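You operate a simulated robot arm through the tools that you are given. There is no shell and no other tool. Be economical: measure what you need, move in short steps, check, and stop when the job is done.

You are at the controls of a simulated robot arm. One attempt, no reset.

JOB
Flatten the yellow and the orange plantain piece in the green press and lay them on the tin plate.
Fine: leave the press shut.

Only the result counts: the job must be done as asked and must still hold three seconds after the hand-in. Knocking over, shifting, dropping, spilling or breaking anything else fails it.

ROBOT AND FRAMES
A 7-joint arm with a two-finger parallel gripper, hanging from a carriage that runs on a gantry, over the field with the corners [-226.2, -15.9], [3.8, -15.9], [3.8, 112.1], [-226.2, 112.1] (x, y) and turns from -357 to 331 degrees about z. Base frame: it is fixed where the carriage stands at the start and does not move with it; the origin is on the floor, on the carriage's upright axis, x ahead of it, y to its left, z up; the surface under the hand at the start is at about z = 80. Units: cm, degrees, N and s.
With the tool pointing down near the work surface it reaches from about 34 to 72 cm from the robot's upright axis, wherever it stands. Its first joint turns from -143.0 to 143.0 degrees. Places, roughly: green press plate [80, -10, 90]; pad of the green press [80, -10, 80]. Payload 1.57 kg.
The TCP is the grasp point between the finger pads, 3 cm short of the fingertips. In the tool frame z runs along the fingers and y along their closing line. The gripper opens to 11 cm. The fingers are 2.4 cm wide and 1.2 cm thick; the gripper's body (4.8 by 11.2 cm) begins 7.8 cm behind the TCP.
Orientation is that of the tool frame in the base frame, as a unit quaternion [w, x, y, z]. With the fingers straight down and closing along the base's y, the tool's x points along the base's -x, its y along +y and its z along -z.

CONTROLS
- The arm moves only by the tool play_rows. Its argument "plan" is text: rows parted by semicolons, each of 6 numbers parted by spaces: the shift along the tool's x, y, z in units of 300 mm (1.0 is 300 mm), then the turn, a rotation vector about the tool's x, y, z in units of 45 degrees (1.0 is 45 degrees). In form: x y z ax ay az; .... A call has 1 to 12 rows; each row is the pose to reach, as a shift and turn from the pose commanded when the call began, along the tool's axes at that moment. "grip" is the gripper command, from -1 (shut) to 1 (fully open), values between in proportion, set as the call begins (left out, the last holds). A call with a number of a shift or a turn outside -1 to 1 is refused whole. Rows are played at 5 a second. More than 5 cm and 8.6 degrees between two rows, or a gripper value outside its range, and nothing of the call is played. A pose out of reach is approached as far as the arm can. The call stops where the force on the tool passes 90 N (or 10 N more than at its start, if that is more) or the arm is blocked; 0.2 s more then pass. The fingers move at their own pace (about 4.5 cm/s each) and stop on an object; they squeeze with about 34 N. The grip force told is the motor's: it shows also when the fingers shut on nothing. Time passes only in rows, and 0.2 s behind the last, so rows that repeat a pose let the fingers close. The reply holds the time, the measured pose of the TCP, the force on the tool along the base axes, the opening and the grip force, in the units named above and with some noise, with the torque about the TCP (base axes, N m) and any sound that the robot's microphone picked up, and new pictures: "pictures" is both (left out), scene, wrist or none.
- Cameras (640 x 400 px; columns grow to the right, rows downward): "scene" is now at [29.03, 2.93, 173.92]; the picture's right is [0.30, -0.95, 0.00], its down [-0.81, -0.26, -0.52] and it looks along [0.50, 0.16, -0.85] (base axes); focal length 261 px, centre (320, 200). "wrist" rides on the gripper at [7, 1.6, -14.1] in the tool frame; the picture's right is [-0.23, 0.97, 0.00], its down [-0.85, -0.20, -0.48] and it looks along [-0.47, -0.11, 0.88] (tool axes); focal length 222 px, centre (320, 200). There is no depth. A picture from a camera that has moved, and an enlarged one, comes with that camera's place and axes in the base frame and with its lens. The place of the scene camera against the robot may be out by one fixed shift of up to 1.2 cm in any direction.
- slide_trunk(by): slides the trunk up (or, below 0, down) by that many cm; the arm and the scene camera ride with it, the base frame stays. It gives what a move gives, with no picture.
- steer(legs): drives the robot by 1 to 6 legs, each [ahead, left, turn to the left] in cm, cm and degrees, along the robot's own axes; the way and the turn of a leg run together, so that a leg with both is an arc; at most 150 cm and 180 degrees a leg. The arm and the cameras ride along, it lands a little off, and it stops where it bumps. It keeps to its track: a leg is cut to what the track allows. It gives what a move gives, and a new picture of the scene camera.
- aim_head(pan, tilt): turns the head with the scene camera to pan (to the left, within 155 degrees either way) and tilt (down, from -29 to 69), counted from straight ahead of the robot. It gives what a move gives, and a new picture of the scene camera.
- inspect(camera, box): a new picture of the part [left, top, right, bottom] of that camera's present view, enlarged. The clock stands still meanwhile.
- close_job(): hands the job in; it is judged then, once.

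Work in short steps. Places have to be worked out from the pictures, the camera data and where the tool is seen: move nearer, look again, correct. Check each grasp and each placing, and mend what went wrong. You have 120 turns and 260 pictures in all, those below and enlarged ones among them. Open the gripper and draw the arm clear of the work before you hand the job in, unless the task says otherwise; then end with one line.

The tools are called as name(argument=value, ...) on one line, values as JSON. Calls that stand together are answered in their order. play_rows: Moves the arm, as the interface text tells. Its arguments: {"type":"object","properties":{"plan":{"type":"string"},"grip":{"type":"number"},"pictures":{"type":"string","enum":["both","scene","wrist","none"]}},"required":["plan"]} The other tools are called the same way: slide_trunk (by) slides the trunk up or down; steer (legs) drives the base; aim_head (pan, tilt) turns the head that bears the scene camera; inspect (camera, box) takes an enlarged picture of a part of a camera's view; close_job () hands the job in.

At the start:

```text
t: 0.0
eef_pos: [78.4, -6.8, 131.81]
ee_rot: [-0.001, -0.001, 1.0, 0.001]
force: [0.8, 0.2, -0.1]
wrist_torque: [0.0, -0.02, -0.01]
grip_width: 10.99
gripper_force: 0.1
trunk travel left (down, up): [-50.3, 9.2]
robot x, y, heading: [-0.26, 0.16, -0.2]
head pan, tilt: [17.6, 58.6]
```

scene: 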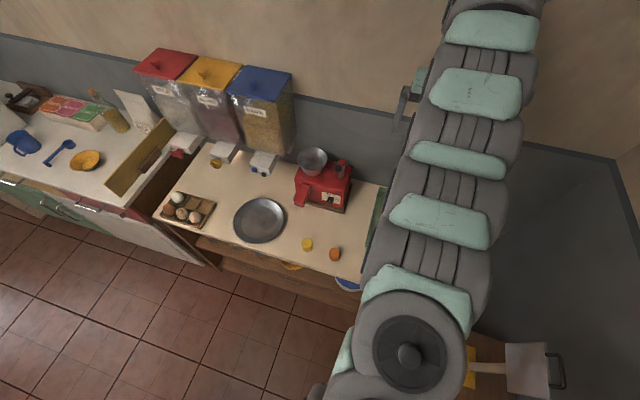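
wrist: 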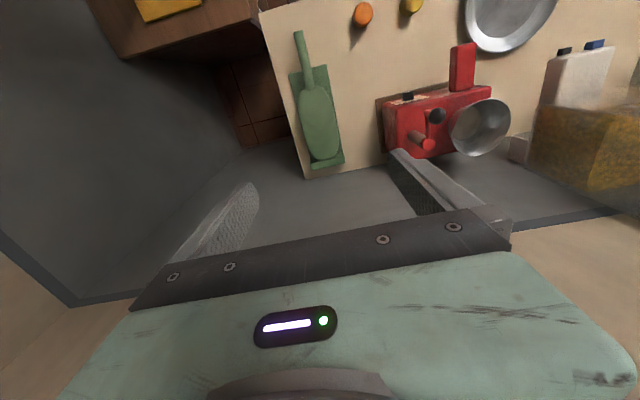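

I'll take a closer look at the press and the pieces first.

inspect(camera="wrist", box=[240, 0, 440, 190])

inspect(camera="scene", box=[150, 140, 400, 300])

```text
2.11 times, centred on (340, 95) of wrist
camera zoom: at [71.45, -5.21, 145.98], right [0.23, 0.97, 0.0], down [0.85, -0.2, 0.48], along [0.47, -0.11, -0.88], focal length 468 px, centre (278, 421)
```

zoom: 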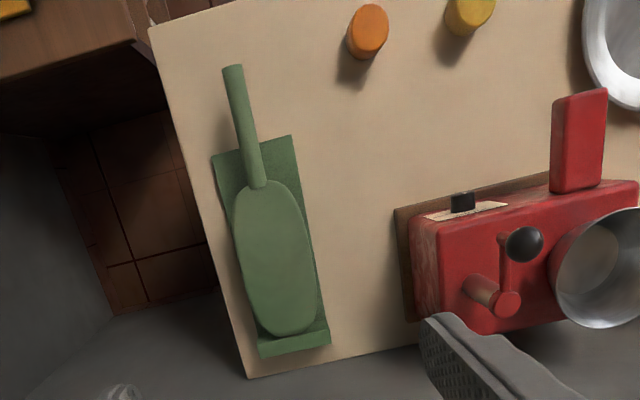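

```text
2.50 times, centred on (275, 220) of scene
camera zoom: at [29.03, 2.93, 173.92], right [0.3, -0.95, 0.0], down [-0.81, -0.26, -0.52], along [0.5, 0.16, -0.85], focal length 653 px, centre (432, 150)
```

zoom: 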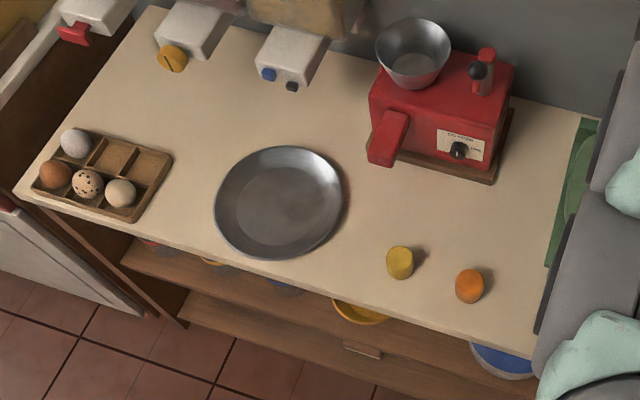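

The press stands with its handle towards the robot and both pieces stand upright near the front edge. I'll move the hand above the pieces, lower, for a better look.

play_rows(plan="0.066 0.075 0.104 0 0 0; 0.133 0.15 0.208 0 0 0; 0.2 0.225 0.312 0 0 0; 0.267 0.3 0.416 0 0 0; 0.333 0.375 0.52 0 0 0; 0.4 0.45 0.625 0 0 0; 0.467 0.525 0.729 0 0 0; 0.533 0.6 0.833 0 0 0", grip=1)

```text
t: 1.8
eef_pos: [71.41, 4.33, 117.39]
ee_rot: [-0.001, 0.0, 1.0, 0.0]
force: [0.4, -0.9, -0.1]
wrist_torque: [0.0, -0.02, 0.01]
grip_width: 11.02
gripper_force: 0.0
out of reach, approached as far as the arm can: row 4, 5, 6, 7, 8
trunk travel left (down, up): [-50.3, 9.2]
robot x, y, heading: [-0.17, 0.19, 0.2]
head pan, tilt: [17.6, 58.6]
camera scene: at [29.02, 2.92, 173.92], right [0.3, -0.95, 0.0], down [-0.81, -0.26, -0.52], along [0.5, 0.16, -0.85], focal length 261 px, centre (320, 200)
camera wrist: at [64.34, 5.99, 131.57], right [0.23, 0.97, 0.0], down [0.86, -0.2, 0.48], along [0.47, -0.11, -0.88], focal length 222 px, centre (320, 200)
```

scene: 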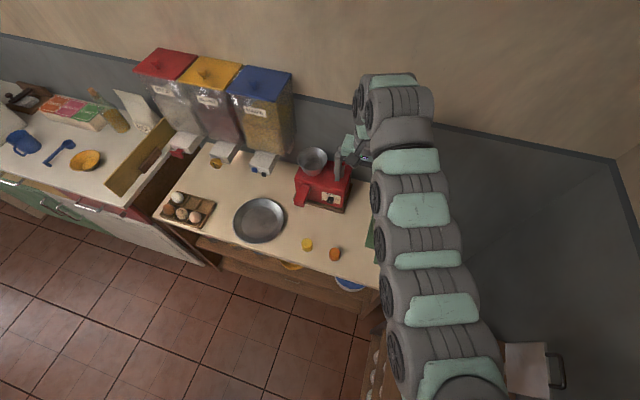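
wrist: 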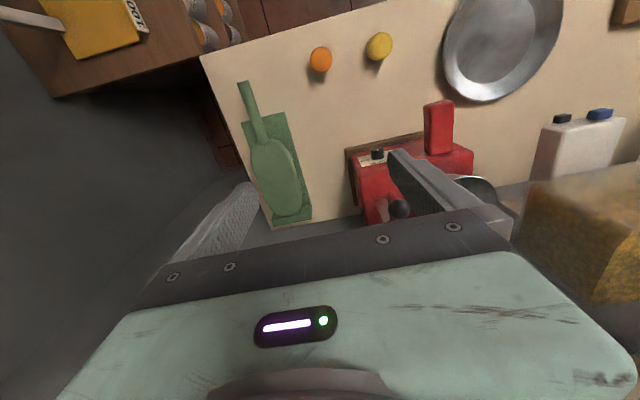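

The trunk is too high for low reach. I'll slide it down 20 cm; below the hand is only empty counter.

slide_trunk(by=-20)

inspect(camera="wrist", box=[160, 0, 480, 200])

```text
t: 4.0
eef_pos: [71.32, 4.2, 97.47]
ee_rot: [0.0, 0.0, 1.0, 0.0]
force: [0.2, 0.2, -0.8]
wrist_torque: [0.01, 0.01, 0.01]
grip_width: 10.98
gripper_force: 0.0
trunk travel left (down, up): [-30.3, 29.2]
robot x, y, heading: [0.07, 0.19, 0.0]
head pan, tilt: [17.6, 58.6]
```

```text
2.00 times, centred on (320, 100) of wrist
camera zoom: at [64.36, 5.96, 111.61], right [0.23, 0.97, 0.0], down [0.85, -0.2, 0.48], along [0.47, -0.11, -0.88], focal length 444 px, centre (320, 400)
```

zoom: 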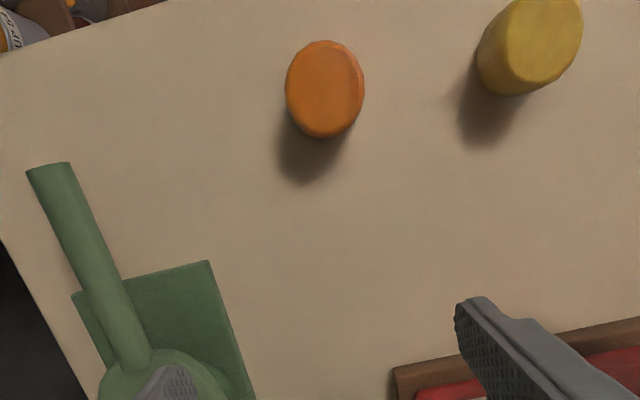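

Now I tilt the hand forward and draw it back, so the wrist camera sees the press nearly from the side.

play_rows(plan="0.1 0 0 0 -0.16 0; 0.2 0 0 0 -0.33 0; 0.3 0 0 0 -0.5 0; 0.42 0 0 0 -0.67 0; 0.53 0 0 0 -0.84 0; 0.63 0 0 0 -1 0")

```text
t: 5.4
eef_pos: [59.82, 4.4, 97.48]
ee_rot: [0.248, -0.006, 0.969, -0.004]
force: [-1.1, -3.2, 2.1]
wrist_torque: [0.35, -0.11, 0.13]
grip_width: 11.01
gripper_force: 0.0
out of reach, approached as far as the arm can: row 1, 2, 3, 4, 5, 6
trunk travel left (down, up): [-30.3, 29.2]
robot x, y, heading: [-0.27, -0.0, 0.3]
head pan, tilt: [17.6, 58.6]
camera scene: at [28.97, 2.81, 153.91], right [0.3, -0.95, 0.0], down [-0.81, -0.26, -0.52], along [0.5, 0.16, -0.85], focal length 261 px, centre (320, 200)
camera wrist: at [46.98, 6.03, 106.59], right [0.19, 0.98, 0.1], down [0.52, -0.19, 0.83], along [0.83, -0.11, -0.55], focal length 222 px, centre (320, 200)
```

scene: 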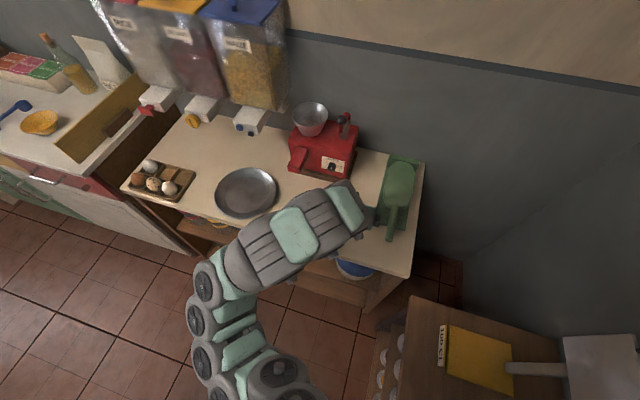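
wrist: 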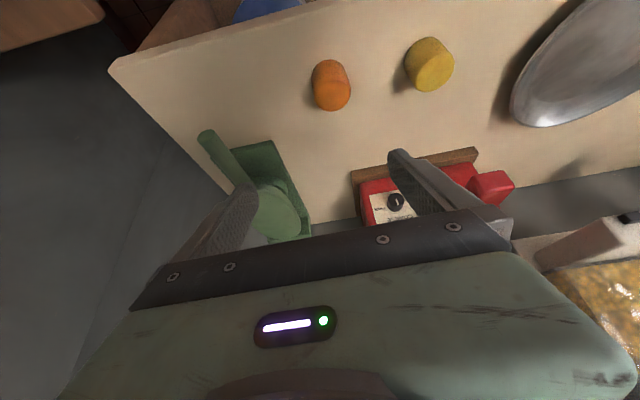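

inspect(camera="scene", box=[340, 130, 460, 280])

inspect(camera="wrist", box=[160, 100, 340, 260])

```text
2.67 times, centred on (400, 205) of scene
camera zoom: at [28.97, 2.81, 153.91], right [0.3, -0.95, 0.0], down [-0.81, -0.26, -0.52], along [0.5, 0.16, -0.85], focal length 696 px, centre (107, 187)
```

zoom: 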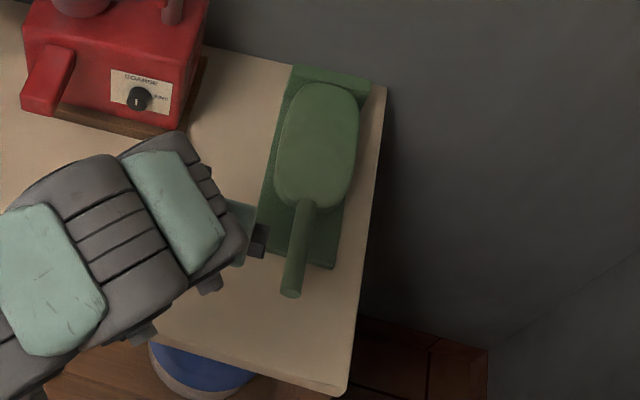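

```text
2.50 times, centred on (250, 180) of wrist
camera zoom: at [46.98, 6.03, 106.59], right [0.19, 0.98, 0.1], down [0.52, -0.19, 0.83], along [0.83, -0.11, -0.55], focal length 555 px, centre (495, 250)
```

zoom: 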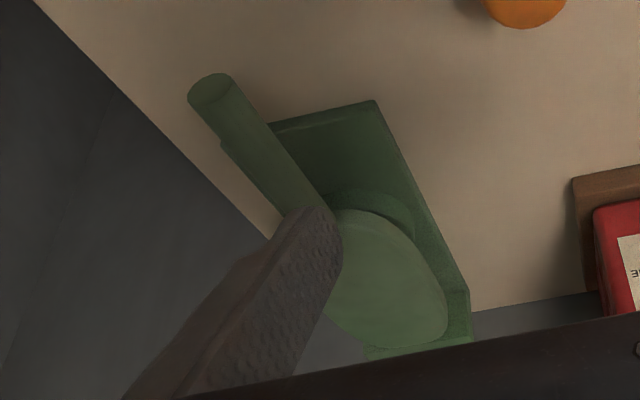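

The hinged paddle sits about z 86. I check what pose the arm really holds with a null move.

play_rows(plan="0 0 0 0 0 0", pictures="none")

```text
t: 5.8
eef_pos: [60.1, 4.61, 97.55]
ee_rot: [0.25, -0.004, 0.968, 0.001]
force: [0.4, 0.2, 0.6]
wrist_torque: [0.0, -0.01, 0.0]
grip_width: 11.06
gripper_force: 0.1
trunk travel left (down, up): [-30.3, 29.2]
robot x, y, heading: [0.01, 0.17, 0.0]
head pan, tilt: [17.6, 58.6]
```

play_rows(plan="0.1 0 -0.05 0 -0.1 0; 0.2 0 -0.1 0 -0.2 0; 0.3 0 -0.15 0 -0.3 0; 0.3 0 -0.15 0 -0.3 0", pictures="scene")

```text
t: 6.8
eef_pos: [60.82, 10.35, 103.88]
ee_rot: [0.318, -0.004, 0.948, -0.006]
force: [-1.2, -0.3, 0.0]
wrist_torque: [-0.02, -0.04, 0.01]
grip_width: 11.02
gripper_force: 0.1
out of reach, approached as far as the arm can: row 1, 2, 3, 4
trunk travel left (down, up): [-30.3, 29.2]
robot x, y, heading: [-0.02, 0.07, -0.0]
head pan, tilt: [17.6, 58.6]
camera scene: at [28.95, 3.1, 153.9], right [0.3, -0.95, 0.0], down [-0.81, -0.26, -0.52], along [0.5, 0.16, -0.85], focal length 261 px, centre (320, 200)
```

scene: 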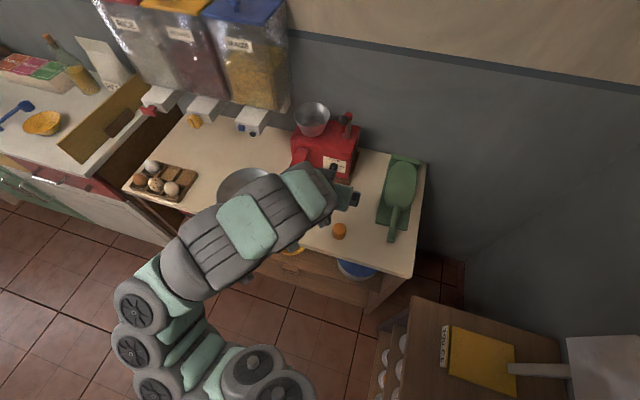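

The elbow has swung left and the tilt meets a limit. I return to a vertical tool above the orange piece to see whether that pose is well reachable.

play_rows(plan="0 0 0 0 0.17 0; 0 0 0 0 0.34 0; 0 0 0 0 0.51 0; 0 0 0 0 0.68 0; 0 0 0 0 0.82 0; 0 0 0 0 0.82 0")

```text
t: 8.2
eef_pos: [60.2, 9.79, 102.97]
ee_rot: [0.195, -0.002, 0.981, -0.009]
force: [0.2, -0.3, -0.3]
wrist_torque: [0.0, 0.02, -0.01]
grip_width: 11.01
gripper_force: 0.0
out of reach, approached as far as the arm can: row 2, 3, 4, 5, 6
trunk travel left (down, up): [-30.3, 29.2]
robot x, y, heading: [0.31, 0.14, 0.1]
head pan, tilt: [17.6, 58.6]
camera scene: at [29.03, 2.92, 153.92], right [0.3, -0.95, 0.0], down [-0.81, -0.26, -0.52], along [0.5, 0.16, -0.85], focal length 261 px, centre (320, 200)
camera wrist: at [48.39, 11.65, 113.33], right [0.21, 0.98, 0.07], down [0.61, -0.19, 0.77], along [0.77, -0.12, -0.63], focal length 222 px, centre (320, 200)
```

scene: 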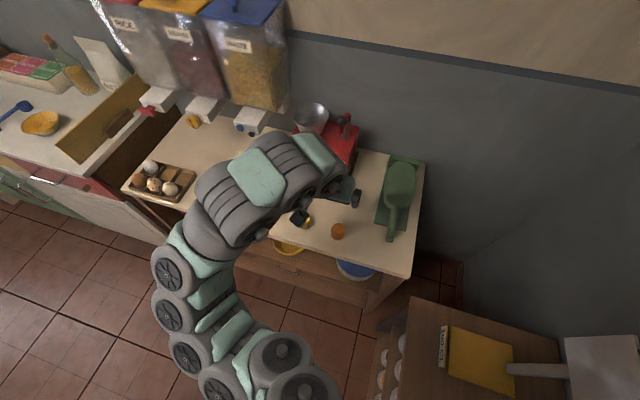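
wrist: 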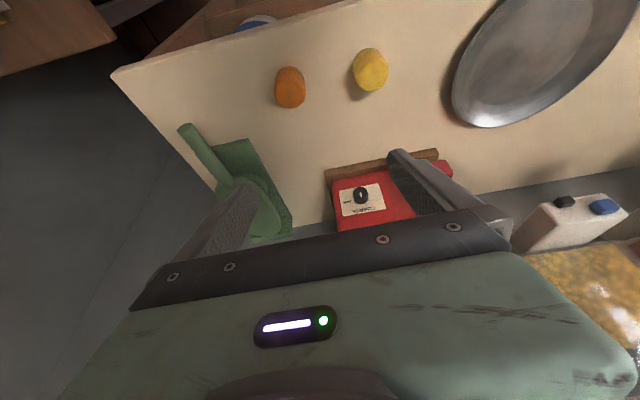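

The limit is on low poses relative to the trunk, so the trunk should be lower. I raise the hand 25 cm while untilting, then I'll lower the trunk.

play_rows(plan="-0.053 0 -0.128 0 0.08 0; -0.107 0 -0.257 0 0.167 0; -0.16 0 -0.385 0 0.25 0; -0.213 0 -0.513 0 0.333 0; -0.267 0 -0.642 0 0.417 0; -0.32 0 -0.77 0 0.5 0; -0.32 0 -0.77 0 0.5 0", pictures="none")

```text
t: 9.8
eef_pos: [40.75, 4.33, 108.93]
ee_rot: [0.078, -0.009, 0.996, -0.051]
force: [-0.7, 0.0, 0.2]
wrist_torque: [0.0, -0.01, -0.03]
grip_width: 11.01
gripper_force: 0.1
out of reach, approached as far as the arm can: row 1, 2, 3, 4, 5, 6, 7
trunk travel left (down, up): [-30.3, 29.2]
robot x, y, heading: [0.1, -0.33, -0.0]
head pan, tilt: [17.6, 58.6]
```

play_rows(plan="0 0 -0.1 0 0.1 0; 0 0 -0.2 0 0.15 0; 0 0 -0.3 0 0.15 0; 0 0 -0.4 0 0.15 0; 0 0 -0.4 0 0.15 0", pictures="scene")

```text
t: 11.0
eef_pos: [35.86, 2.82, 110.71]
ee_rot: [0.035, -0.009, 0.997, -0.065]
force: [0.7, -0.3, -0.8]
wrist_torque: [0.02, 0.0, 0.0]
grip_width: 10.99
gripper_force: 0.1
out of reach, approached as far as the arm can: row 1, 2, 3, 4, 5
trunk travel left (down, up): [-30.3, 29.2]
robot x, y, heading: [-0.23, 0.23, -0.1]
head pan, tilt: [17.6, 58.6]
camera scene: at [29.03, 2.93, 153.92], right [0.3, -0.95, 0.0], down [-0.81, -0.26, -0.52], along [0.5, 0.16, -0.85], focal length 261 px, centre (320, 200)
```

scene: 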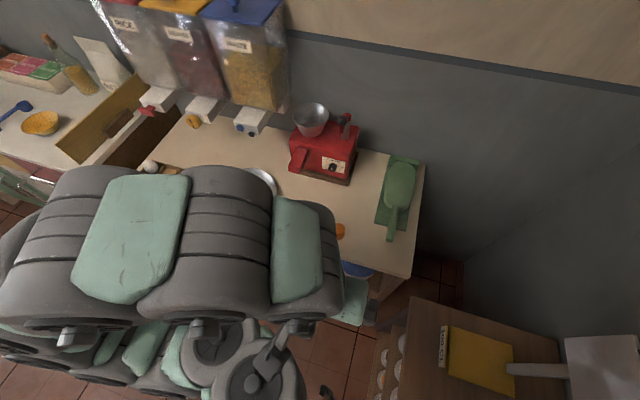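

The hand is now folded near x=36 with a vertical tool. I try moving straight ahead at this height.

play_rows(plan="-0.15 0 0 0 0 0; -0.3 0 0 0 0 0; -0.45 0 0 0 0 0; -0.6 0 0 0 0 0; -0.75 0 0 0 0 0; -0.75 0 0 0 0 0", pictures="scene")

```text
t: 12.4
eef_pos: [43.31, 1.16, 103.41]
ee_rot: [0.044, -0.01, 0.997, -0.067]
force: [0.4, 0.1, 0.5]
wrist_torque: [0.01, -0.01, 0.0]
grip_width: 11.02
gripper_force: 0.0
out of reach, approached as far as the arm can: row 1, 2, 3, 4, 5, 6
trunk travel left (down, up): [-30.3, 29.2]
robot x, y, heading: [-0.14, -0.16, 0.1]
head pan, tilt: [17.6, 58.6]
camera scene: at [29.03, 2.93, 153.92], right [0.3, -0.95, 0.0], down [-0.81, -0.26, -0.52], along [0.5, 0.16, -0.85], focal length 261 px, centre (320, 200)
```

scene: 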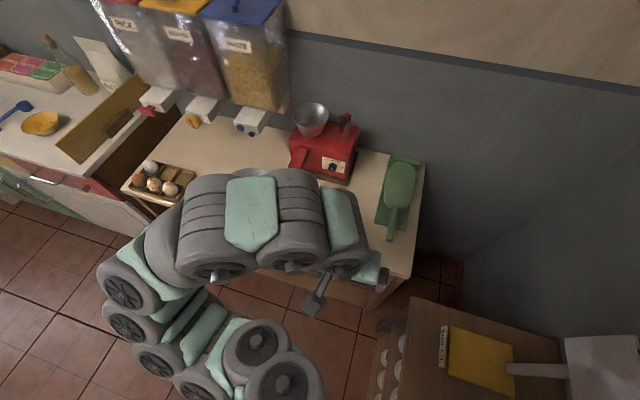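

play_rows(plan="-0.1 0 0.1 0 0 0; -0.2 0 0.2 0 0 0; -0.3 0 0.3 0 0 0; -0.3 0 0.3 0 0 0", pictures="none")

```text
t: 13.4
eef_pos: [48.86, -0.0, 96.08]
ee_rot: [0.047, -0.011, 0.996, -0.068]
force: [0.1, 0.0, -0.3]
wrist_torque: [-0.02, 0.01, 0.02]
grip_width: 11.0
gripper_force: 0.0
out of reach, approached as far as the arm can: row 1, 2, 3, 4
trunk travel left (down, up): [-30.3, 29.2]
robot x, y, heading: [0.45, 0.17, -0.0]
head pan, tilt: [17.6, 58.6]
```

The hand leans as if the wrist bend limits it because the forearm comes in too low. I raise the trunk 15 cm and then lower the hand.

slide_trunk(by=15)

play_rows(plan="-0.1 0.03 0.1 0 0 0; -0.2 0.06 0.2 0 0 0; -0.3 0.1 0.3 0 0 0; -0.4 0.1 0.4 0 0 0; -0.4 0.1 0.4 0 0 0", pictures="scene")

```text
t: 15.1
eef_pos: [49.13, -0.03, 111.16]
ee_rot: [0.047, -0.01, 0.996, -0.07]
force: [0.2, 0.1, -0.8]
wrist_torque: [0.04, 0.0, -0.02]
grip_width: 10.96
gripper_force: 0.0
trunk travel left (down, up): [-45.3, 14.2]
robot x, y, heading: [-0.36, 0.11, 0.3]
head pan, tilt: [17.6, 58.6]
```

```text
t: 16.3
eef_pos: [61.84, 1.69, 99.94]
ee_rot: [0.046, -0.011, 0.997, -0.068]
force: [0.1, 0.5, -0.4]
wrist_torque: [-0.01, 0.0, -0.01]
grip_width: 11.0
gripper_force: 0.1
trunk travel left (down, up): [-45.3, 14.2]
robot x, y, heading: [0.11, 0.43, 0.1]
head pan, tilt: [17.6, 58.6]
camera scene: at [29.03, 2.92, 168.92], right [0.3, -0.95, 0.0], down [-0.81, -0.26, -0.52], along [0.5, 0.16, -0.85], focal length 261 px, centre (320, 200)
```

scene: 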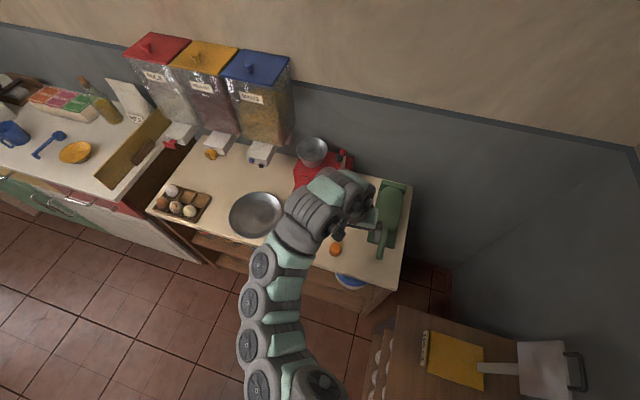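

All rows reached now. I straighten the tool to exactly vertical.

play_rows(plan="0 0 0 -0.087 0.058 0.014; 0 0 0 -0.173 0.117 0.028; 0 0 0 -0.173 0.117 0.028")

```text
t: 17.1
eef_pos: [61.85, 1.47, 98.1]
ee_rot: [0.003, 0.001, 1.0, -0.003]
force: [0.1, -0.3, 0.7]
wrist_torque: [0.0, 0.01, 0.02]
grip_width: 11.02
gripper_force: 0.0
out of reach, approached as far as the arm can: row 2, 3
trunk travel left (down, up): [-45.3, 14.2]
robot x, y, heading: [-0.29, 0.11, 0.1]
head pan, tilt: [17.6, 58.6]
camera scene: at [29.03, 2.92, 168.92], right [0.3, -0.95, 0.0], down [-0.81, -0.26, -0.52], along [0.5, 0.16, -0.85], focal length 261 px, centre (320, 200)
camera wrist: at [54.73, 3.24, 112.16], right [0.23, 0.97, 0.0], down [0.85, -0.2, 0.49], along [0.47, -0.11, -0.87], focal length 222 px, centre (320, 200)
```

scene: 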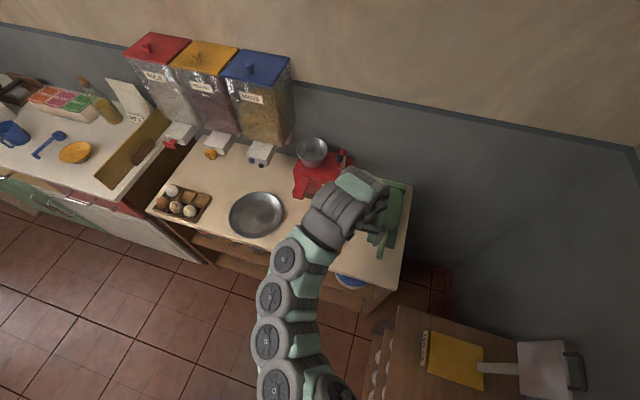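
wrist: 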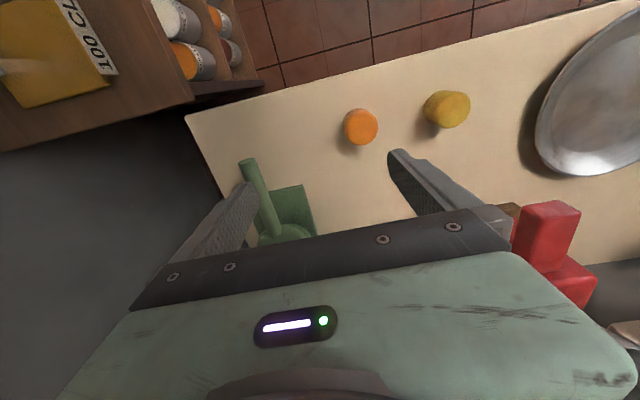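

I drive back 15 cm and then tilt the hand forward and low for a side view of the press.

steer(legs=[[-15, 0, 0]])

play_rows(plan="0 0 0.05 0 -0.16 0; 0 0 0.1 0 -0.33 0; 0 0 0.15 0 -0.5 0; 0 0 0.2 0 -0.67 0; 0 0 0.25 0 -0.84 0; 0 0 0.3 0 -1 0; 0 0 0.3 0 -1 0")

```text
t: 18.5
eef_pos: [46.76, 1.56, 98.09]
ee_rot: [0.004, 0.0, 1.0, -0.004]
force: [0.4, -0.2, 0.1]
wrist_torque: [-0.01, 0.01, 0.02]
grip_width: 11.0
gripper_force: 0.1
trunk travel left (down, up): [-45.3, 14.2]
robot x, y, heading: [-15.08, 0.23, 0.1]
head pan, tilt: [17.6, 58.6]
camera scene: at [13.99, 2.94, 168.92], right [0.3, -0.95, 0.0], down [-0.81, -0.26, -0.52], along [0.5, 0.16, -0.85], focal length 261 px, centre (320, 200)
```

scene: 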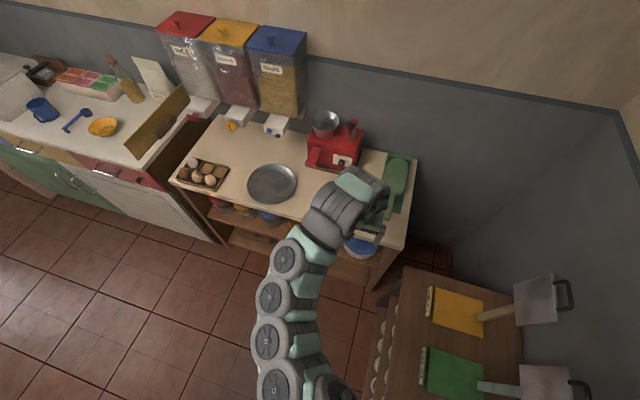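

```text
t: 20.1
eef_pos: [46.87, 1.48, 89.12]
ee_rot: [0.387, -0.001, 0.922, -0.003]
force: [0.1, -0.5, -0.4]
wrist_torque: [-0.03, -0.03, 0.0]
grip_width: 10.98
gripper_force: 0.0
trunk travel left (down, up): [-45.3, 14.2]
robot x, y, heading: [-15.15, -0.21, -0.0]
head pan, tilt: [17.6, 58.6]
camera scene: at [13.98, 2.94, 168.92], right [0.3, -0.95, 0.0], down [-0.81, -0.26, -0.52], along [0.5, 0.16, -0.85], focal length 261 px, centre (320, 200)
camera wrist: at [31.88, 3.17, 94.06], right [0.16, 0.97, 0.16], down [0.26, -0.19, 0.95], along [0.95, -0.11, -0.28], focal length 222 px, centre (320, 200)
```

scene: 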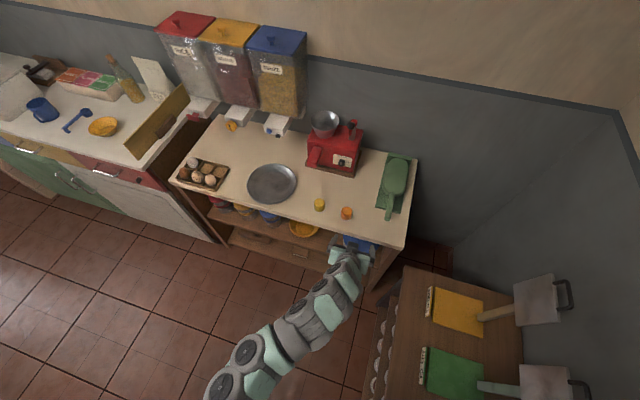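
wrist: 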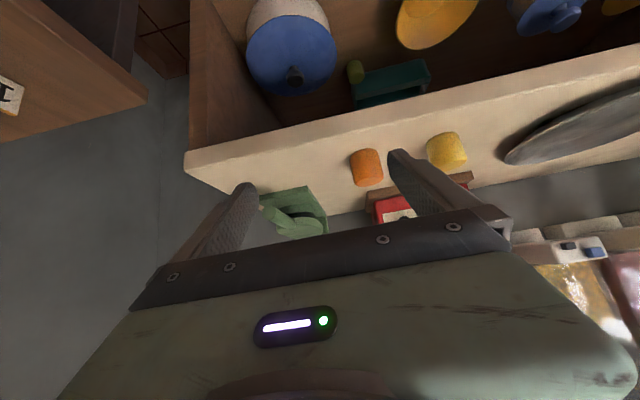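

inspect(camera="wrist", box=[220, 140, 400, 260])

inspect(camera="scene", box=[300, 130, 440, 250])

```text
3.33 times, centred on (310, 200) of wrist
camera zoom: at [31.88, 3.17, 94.06], right [0.16, 0.97, 0.16], down [0.26, -0.19, 0.95], along [0.95, -0.11, -0.28], focal length 740 px, centre (353, 200)
```

zoom: 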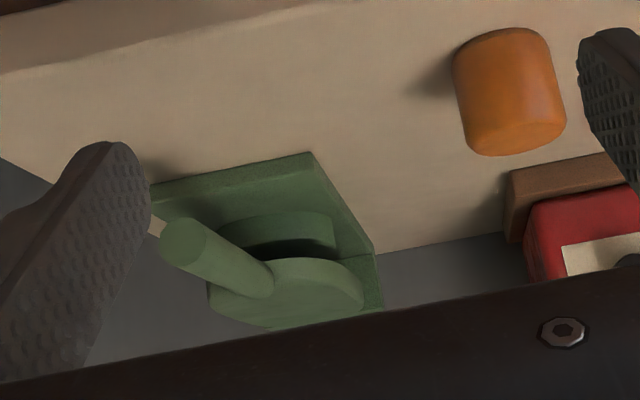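

```text
3.33 times, centred on (370, 190) of scene
camera zoom: at [13.98, 2.94, 168.92], right [0.3, -0.95, 0.0], down [-0.81, -0.26, -0.52], along [0.5, 0.16, -0.85], focal length 871 px, centre (153, 233)
```

zoom: 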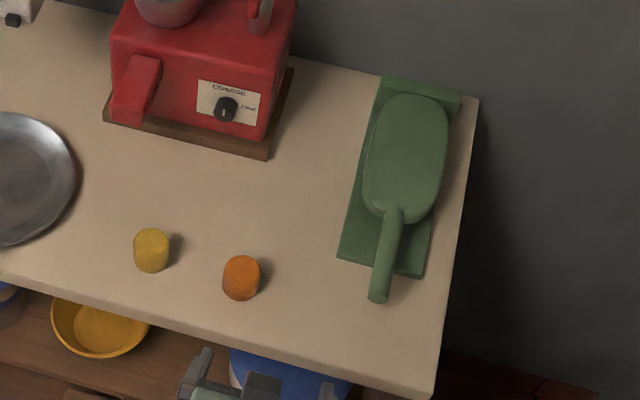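

The plate is just slightly above a round pad block, hinged at the far end. I must lift the handle. I raise the hand, then drive forward near the press.

play_rows(plan="-0.095 0 -0.095 0 0 0; -0.19 0 -0.19 0 0 0; -0.19 0 -0.19 0 0 0", pictures="none")

steer(legs=[[13, -6, 0]])

```text
t: 20.9
eef_pos: [46.81, 1.56, 97.2]
ee_rot: [0.385, -0.001, 0.923, -0.002]
force: [0.3, 0.6, 0.3]
wrist_torque: [0.0, -0.01, 0.01]
grip_width: 10.98
gripper_force: 0.0
trunk travel left (down, up): [-45.3, 14.2]
robot x, y, heading: [-14.86, 0.24, 0.1]
head pan, tilt: [17.6, 58.6]
```

```text
t: 22.2
eef_pos: [59.76, -4.33, 97.03]
ee_rot: [0.386, -0.001, 0.923, -0.003]
force: [0.3, -0.2, -0.1]
wrist_torque: [0.03, -0.04, 0.02]
grip_width: 10.99
gripper_force: 0.0
trunk travel left (down, up): [-45.3, 14.2]
robot x, y, heading: [-2.07, -5.98, 0.2]
head pan, tilt: [17.6, 58.6]
camera scene: at [26.97, -3.04, 168.92], right [0.3, -0.95, 0.0], down [-0.81, -0.26, -0.52], along [0.5, 0.16, -0.85], focal length 261 px, centre (320, 200)
```

scene: 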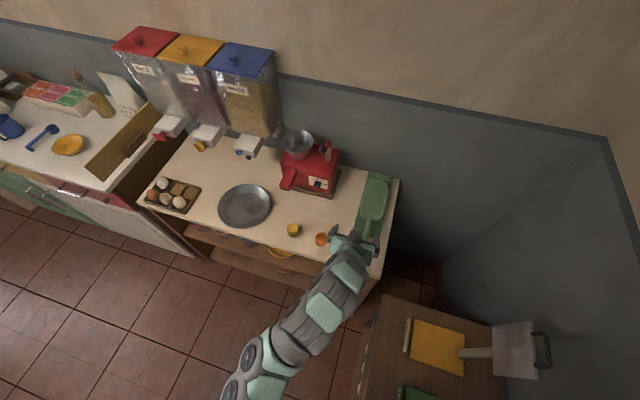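

I shift right 3.3 cm to line up with the handle and look.

play_rows(plan="0 -0.11 0 0 0 0; 0 -0.11 0.05 0 0 0", pictures="wrist")

```text
t: 22.8
eef_pos: [60.88, -7.79, 96.05]
ee_rot: [0.385, -0.002, 0.923, -0.003]
force: [-0.4, -0.5, 0.3]
wrist_torque: [-0.04, 0.03, -0.02]
grip_width: 10.98
gripper_force: 0.1
trunk travel left (down, up): [-45.3, 14.2]
robot x, y, heading: [-1.95, -6.0, 0.0]
head pan, tilt: [17.6, 58.6]
camera wrist: at [45.87, -6.04, 101.01], right [0.16, 0.97, 0.16], down [0.26, -0.19, 0.95], along [0.95, -0.11, -0.28], focal length 222 px, centre (320, 200)
```

wrist: 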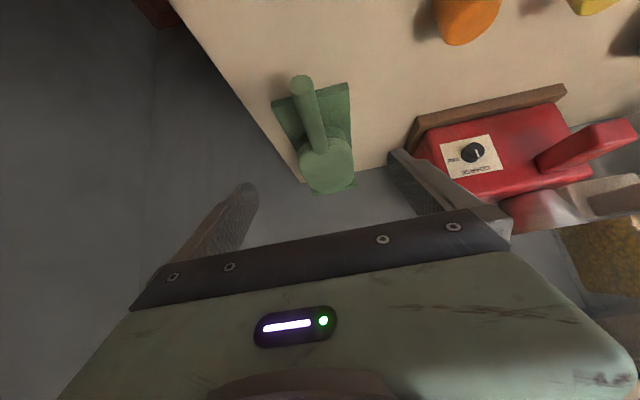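

Handle tip at about (62, -7.7, 85), handle horizontal. I lower onto it with open fingers straddling it, then close.

play_rows(plan="0.05 0 0.115 0 0 0; 0.1 0 0.23 0 0 0; 0.153 0.002 0.343 0 0 0; 0.153 0.002 0.343 0 0 0", pictures="both")

```text
t: 23.8
eef_pos: [65.0, -7.63, 85.64]
ee_rot: [0.386, -0.002, 0.922, -0.002]
force: [-0.3, 0.3, 0.0]
wrist_torque: [0.01, 0.0, 0.0]
grip_width: 11.01
gripper_force: 0.0
trunk travel left (down, up): [-45.3, 14.2]
robot x, y, heading: [-1.86, -6.33, 0.2]
head pan, tilt: [17.6, 58.6]
camera scene: at [26.97, -3.04, 168.92], right [0.3, -0.95, 0.0], down [-0.81, -0.26, -0.52], along [0.5, 0.16, -0.85], focal length 261 px, centre (320, 200)
camera wrist: at [50.04, -6.0, 90.54], right [0.16, 0.97, 0.16], down [0.26, -0.19, 0.95], along [0.95, -0.11, -0.28], focal length 222 px, centre (320, 200)
```

scene: 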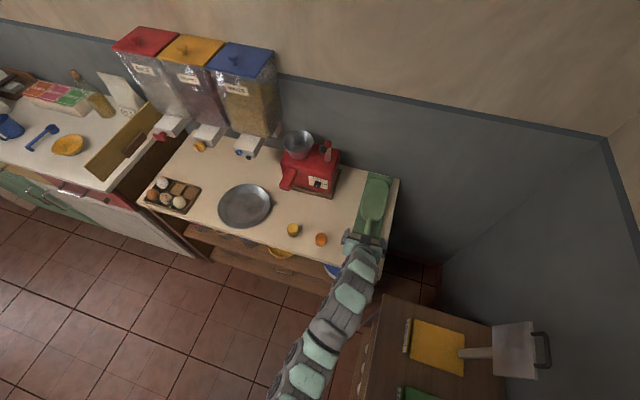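
wrist: 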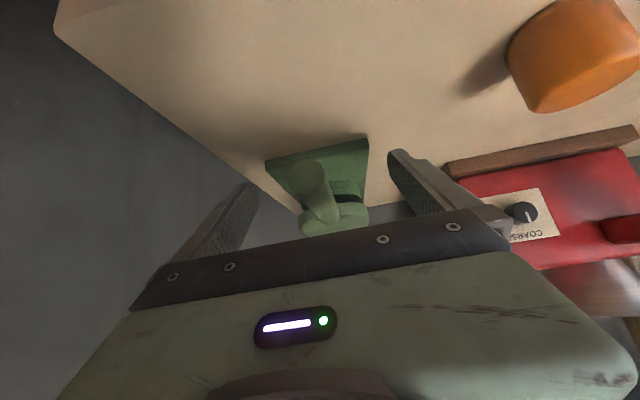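

The handle lies between the fingers. Closing.

play_rows(plan="0 0 0 0 0 0; 0 0 0 0 0 0; 0 0 0 0 0 0; 0 0 0 0 0 0; 0 0 0 0 0 0", grip=-1, pictures="wrist")

```text
t: 25.0
eef_pos: [65.09, -7.9, 85.52]
ee_rot: [0.386, -0.002, 0.922, -0.004]
force: [1.6, -6.3, -1.8]
wrist_torque: [-0.05, 0.04, 0.04]
grip_width: 2.18
gripper_force: 10.8
trunk travel left (down, up): [-45.3, 14.2]
robot x, y, heading: [-2.3, -6.13, 0.2]
head pan, tilt: [17.6, 58.6]
camera wrist: at [50.02, -6.21, 90.54], right [0.16, 0.97, 0.15], down [0.26, -0.19, 0.95], along [0.95, -0.11, -0.28], focal length 222 px, centre (320, 200)
```

wrist: 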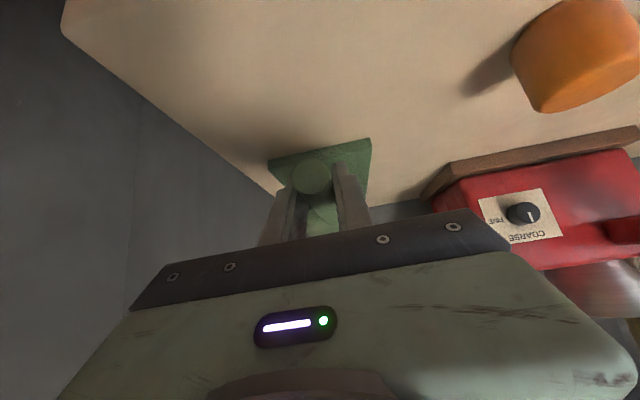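

Gripped. I lift along an arc about the far hinge by 20°.

play_rows(plan="-0.0626 0 -0.0567 0 0.111 0; -0.1298 0 -0.1077 0 0.222 0; -0.201 0 -0.1523 0 0.333 0; -0.2761 0 -0.191 0 0.444 0; -0.2761 0 -0.191 0 0.444 0")

```text
t: 26.2
eef_pos: [67.0, -7.91, 95.68]
ee_rot: [0.221, 0.0, 0.975, -0.005]
force: [15.3, -15.4, -8.6]
wrist_torque: [0.08, 0.12, 0.54]
grip_width: 2.18
gripper_force: 34.4
trunk travel left (down, up): [-45.3, 14.2]
robot x, y, heading: [-1.94, -6.18, 0.1]
head pan, tilt: [17.6, 58.6]
camera scene: at [27.05, -3.15, 168.95], right [0.3, -0.95, 0.0], down [-0.81, -0.26, -0.52], along [0.5, 0.16, -0.85], focal length 261 px, centre (320, 200)
camera wrist: at [54.57, -6.16, 105.45], right [0.21, 0.97, 0.09], down [0.56, -0.19, 0.8], along [0.8, -0.12, -0.59], focal length 222 px, centre (320, 200)
```

scene: 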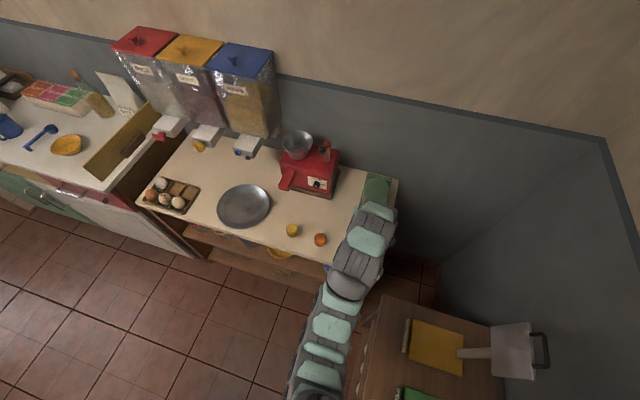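
wrist: 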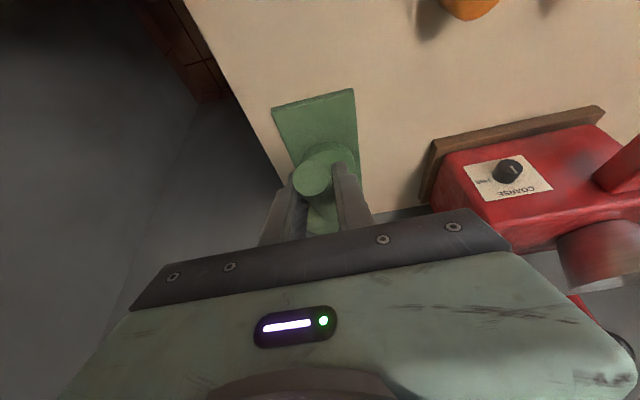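

The press opens freely. I test whether it stays open when released at 20°.

play_rows(plan="0 -0.013 0 0 0 0; 0 -0.013 0 0 0 0; 0 -0.013 0 0 0 0", grip=-0.4, pictures="wrist")

```text
t: 27.0
eef_pos: [66.82, -8.0, 95.47]
ee_rot: [0.22, -0.002, 0.976, -0.002]
force: [-0.8, 0.2, -0.4]
wrist_torque: [0.0, -0.02, 0.0]
grip_width: 3.32
gripper_force: 0.0
trunk travel left (down, up): [-45.3, 14.2]
robot x, y, heading: [-2.16, -6.33, 0.3]
head pan, tilt: [17.6, 58.6]
camera wrist: at [54.33, -6.25, 105.29], right [0.2, 0.97, 0.09], down [0.57, -0.19, 0.8], along [0.8, -0.11, -0.59], focal length 222 px, centre (320, 200)
```

wrist: 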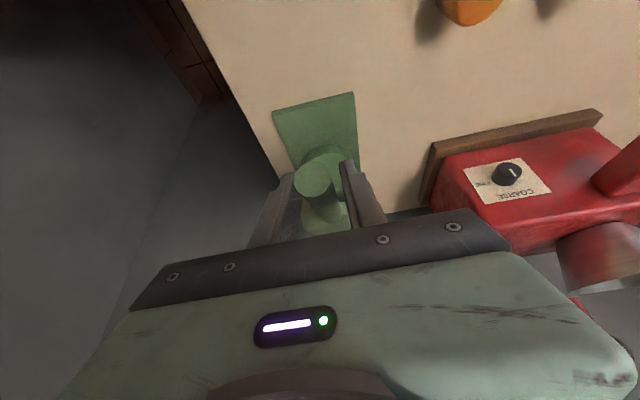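

It stays open by itself. I open wider, drive 5 cm forward for reach and draw the arm back the same amount to regrip near the handle end.

play_rows(plan="0 0 0 0 0 0; 0 0 0 0 0 0; 0 0 0 0 0 0", grip=0.3, pictures="none")

steer(legs=[[5.5, 0, 0]])

play_rows(plan="0.13 0 0.06 0 0 0; 0.13 0 0.06 0 0 0", pictures="both")

```text
t: 27.8
eef_pos: [66.77, -8.01, 95.51]
ee_rot: [0.222, -0.001, 0.975, -0.003]
force: [-0.3, 0.8, -0.5]
wrist_torque: [0.04, 0.0, -0.02]
grip_width: 7.15
gripper_force: 0.0
trunk travel left (down, up): [-45.3, 14.2]
robot x, y, heading: [-1.79, -6.02, 0.1]
head pan, tilt: [17.6, 58.6]
```

```text
t: 28.8
eef_pos: [72.26, -7.95, 95.43]
ee_rot: [0.221, 0.001, 0.975, -0.004]
force: [-0.4, 1.1, 0.2]
wrist_torque: [0.02, 0.0, 0.0]
grip_width: 7.17
gripper_force: 0.1
trunk travel left (down, up): [-45.3, 14.2]
robot x, y, heading: [3.86, -6.24, -0.1]
head pan, tilt: [17.6, 58.6]
camera scene: at [32.44, -3.02, 168.92], right [0.3, -0.95, 0.0], down [-0.81, -0.26, -0.52], along [0.5, 0.16, -0.85], focal length 261 px, centre (320, 200)
```

scene: 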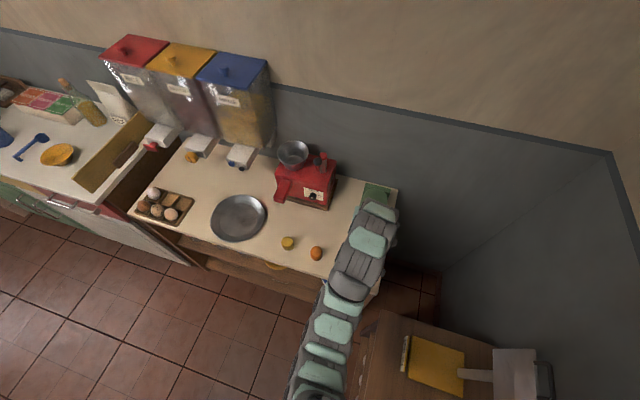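

```text
t: 29.4
eef_pos: [69.5, -7.83, 92.13]
ee_rot: [0.221, -0.002, 0.975, -0.002]
force: [0.9, -0.5, 0.2]
wrist_torque: [0.03, 0.02, 0.03]
grip_width: 7.18
gripper_force: 0.1
trunk travel left (down, up): [-45.3, 14.2]
robot x, y, heading: [3.59, -5.77, -0.0]
head pan, tilt: [17.6, 58.6]
camera scene: at [32.44, -3.02, 168.92], right [0.3, -0.95, 0.0], down [-0.81, -0.26, -0.52], along [0.5, 0.16, -0.85], focal length 261 px, centre (320, 200)
camera wrist: at [57.13, -6.21, 101.97], right [0.2, 0.97, 0.09], down [0.57, -0.19, 0.8], along [0.8, -0.11, -0.59], focal length 222 px, centre (320, 200)
```

scene: 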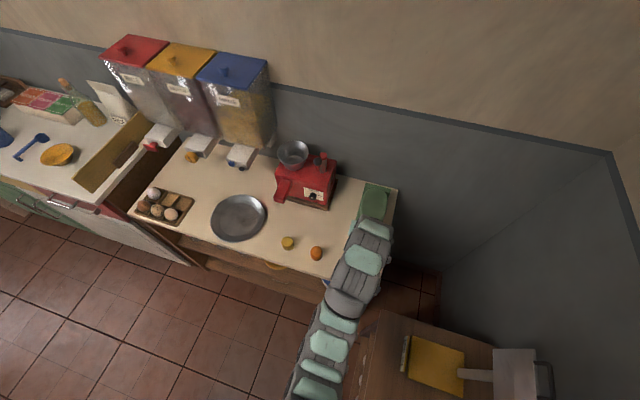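
wrist: 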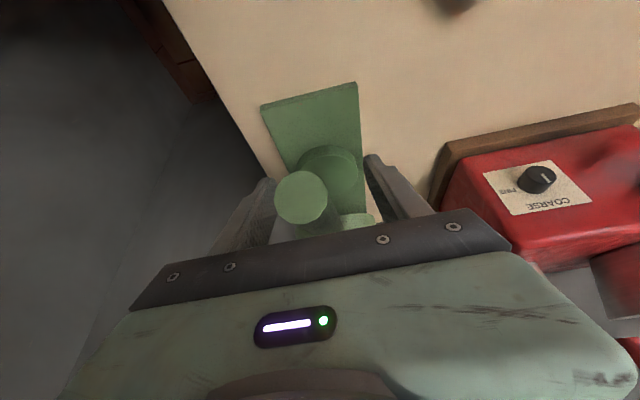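

I adjust up and back to the handle and close again.

play_rows(plan="0.0185 0 -0.116 0 0 0; 0.0185 -0.005 -0.116 0 0 0", pictures="none")

play_rows(plan="0 0 0 0 0 0; 0 0 0 0 0 0; 0 0 0 0 0 0; 0 0 0 0 0 0", grip=-1, pictures="wrist")

```text
t: 30.0
eef_pos: [67.48, -8.13, 95.09]
ee_rot: [0.221, -0.002, 0.975, -0.003]
force: [0.8, 0.2, 0.4]
wrist_torque: [-0.01, 0.03, -0.01]
grip_width: 7.16
gripper_force: 0.0
trunk travel left (down, up): [-45.3, 14.2]
robot x, y, heading: [3.42, -6.14, 0.1]
head pan, tilt: [17.6, 58.6]
```

```text
t: 31.0
eef_pos: [67.57, -7.97, 95.14]
ee_rot: [0.22, -0.002, 0.975, -0.002]
force: [-0.1, 7.1, -1.7]
wrist_torque: [-0.03, -0.09, 0.0]
grip_width: 2.19
gripper_force: 23.0
trunk travel left (down, up): [-45.3, 14.2]
robot x, y, heading: [3.51, -6.0, 0.3]
head pan, tilt: [17.6, 58.6]
camera wrist: at [55.12, -6.27, 104.86], right [0.2, 0.97, 0.09], down [0.57, -0.2, 0.8], along [0.8, -0.11, -0.59], focal length 222 px, centre (320, 200)
```

wrist: 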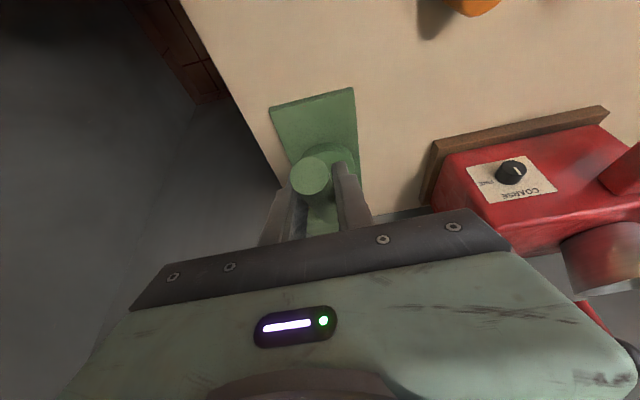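

Regripped. I lift on to about 45°.

play_rows(plan="-0.0584 0 -0.0527 0 0.055 0; -0.1212 0 -0.0999 0 0.11 0; -0.1876 0 -0.1414 0 0.166 0; -0.2578 0 -0.177 0 0.222 0; -0.3307 0 -0.2066 0 0.278 0; -0.3307 0 -0.2066 0 0.278 0")

```text
t: 32.4
eef_pos: [73.73, -7.96, 104.97]
ee_rot: [0.114, -0.001, 0.993, -0.003]
force: [12.5, 5.8, -15.7]
wrist_torque: [0.11, 0.34, 0.43]
grip_width: 2.19
gripper_force: 34.8
trunk travel left (down, up): [-45.3, 14.2]
robot x, y, heading: [3.83, -6.0, 0.1]
head pan, tilt: [17.6, 58.6]
camera scene: at [32.46, -2.98, 168.92], right [0.3, -0.95, 0.0], down [-0.81, -0.26, -0.52], along [0.5, 0.16, -0.85], focal length 261 px, centre (320, 200)
camera wrist: at [63.8, -6.23, 117.2], right [0.22, 0.97, 0.05], down [0.73, -0.19, 0.66], along [0.65, -0.11, -0.75], focal length 222 px, centre (320, 200)
```

scene: 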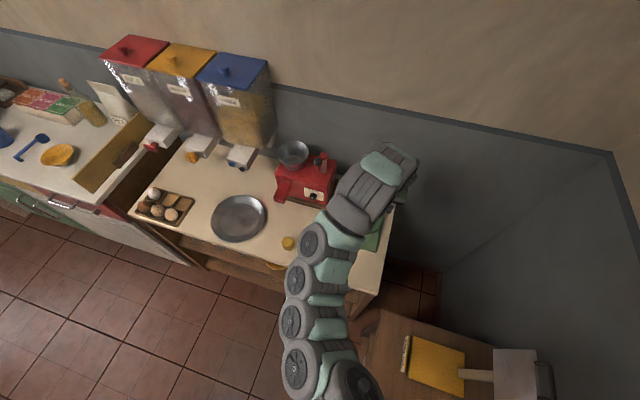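
wrist: 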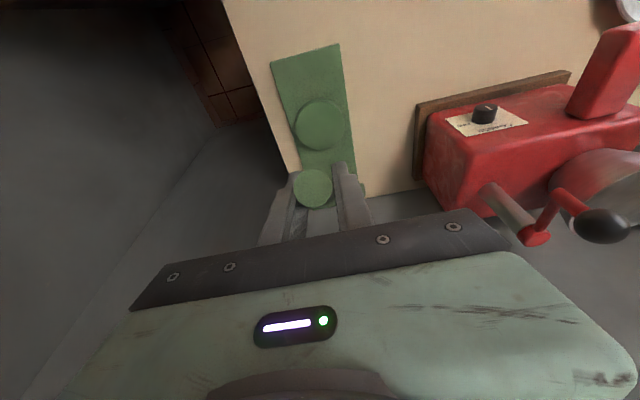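

The press is open ~45° with the pad clearly visible (centre about (78, -8.2)). I release the handle and pull the hand straight up and back.

play_rows(plan="0 0 0 0 0 0; 0 0 0 0 0 0; 0 0 0 0 0 0; 0 0 0 0 0 0", grip=0.6, pictures="none")

play_rows(plan="0.07 0 -0.1 0 0 0; 0.14 0 -0.2 0 0 0; 0.24 0 -0.2 0 0 0; 0.38 0 -0.2 0 0 0; 0.52 0 -0.2 0 0 0; 0.52 0 -0.2 0 0 0", pictures="both")

```text
t: 33.4
eef_pos: [73.85, -8.06, 104.95]
ee_rot: [0.113, 0.0, 0.994, -0.003]
force: [-0.5, 0.1, -0.4]
wrist_torque: [0.01, -0.03, 0.01]
grip_width: 8.83
gripper_force: 0.1
trunk travel left (down, up): [-45.3, 14.2]
robot x, y, heading: [3.36, -5.98, 0.1]
head pan, tilt: [17.6, 58.6]
```

```text
t: 34.8
eef_pos: [57.33, -8.05, 107.34]
ee_rot: [0.112, 0.0, 0.994, -0.002]
force: [0.2, 0.0, 0.4]
wrist_torque: [0.02, 0.0, -0.01]
grip_width: 8.8
gripper_force: 0.2
out of reach, approached as far as the arm can: row 2, 3, 4
trunk travel left (down, up): [-45.3, 14.2]
robot x, y, heading: [3.54, -6.2, 0.0]
head pan, tilt: [17.6, 58.6]
camera scene: at [32.44, -3.02, 168.92], right [0.3, -0.95, 0.0], down [-0.81, -0.26, -0.52], along [0.5, 0.16, -0.85], focal length 261 px, centre (320, 200)
camera wrist: at [47.27, -6.36, 119.48], right [0.22, 0.97, 0.05], down [0.73, -0.2, 0.66], along [0.65, -0.11, -0.75], focal length 222 px, centre (320, 200)
```

scene: 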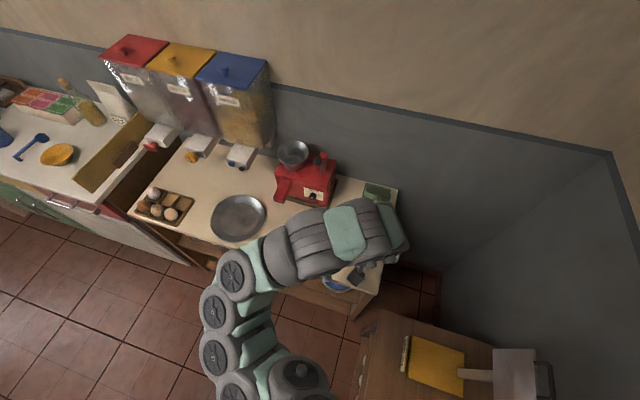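
wrist: 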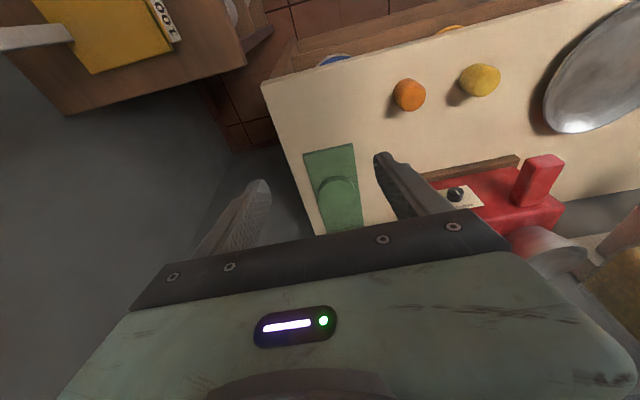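

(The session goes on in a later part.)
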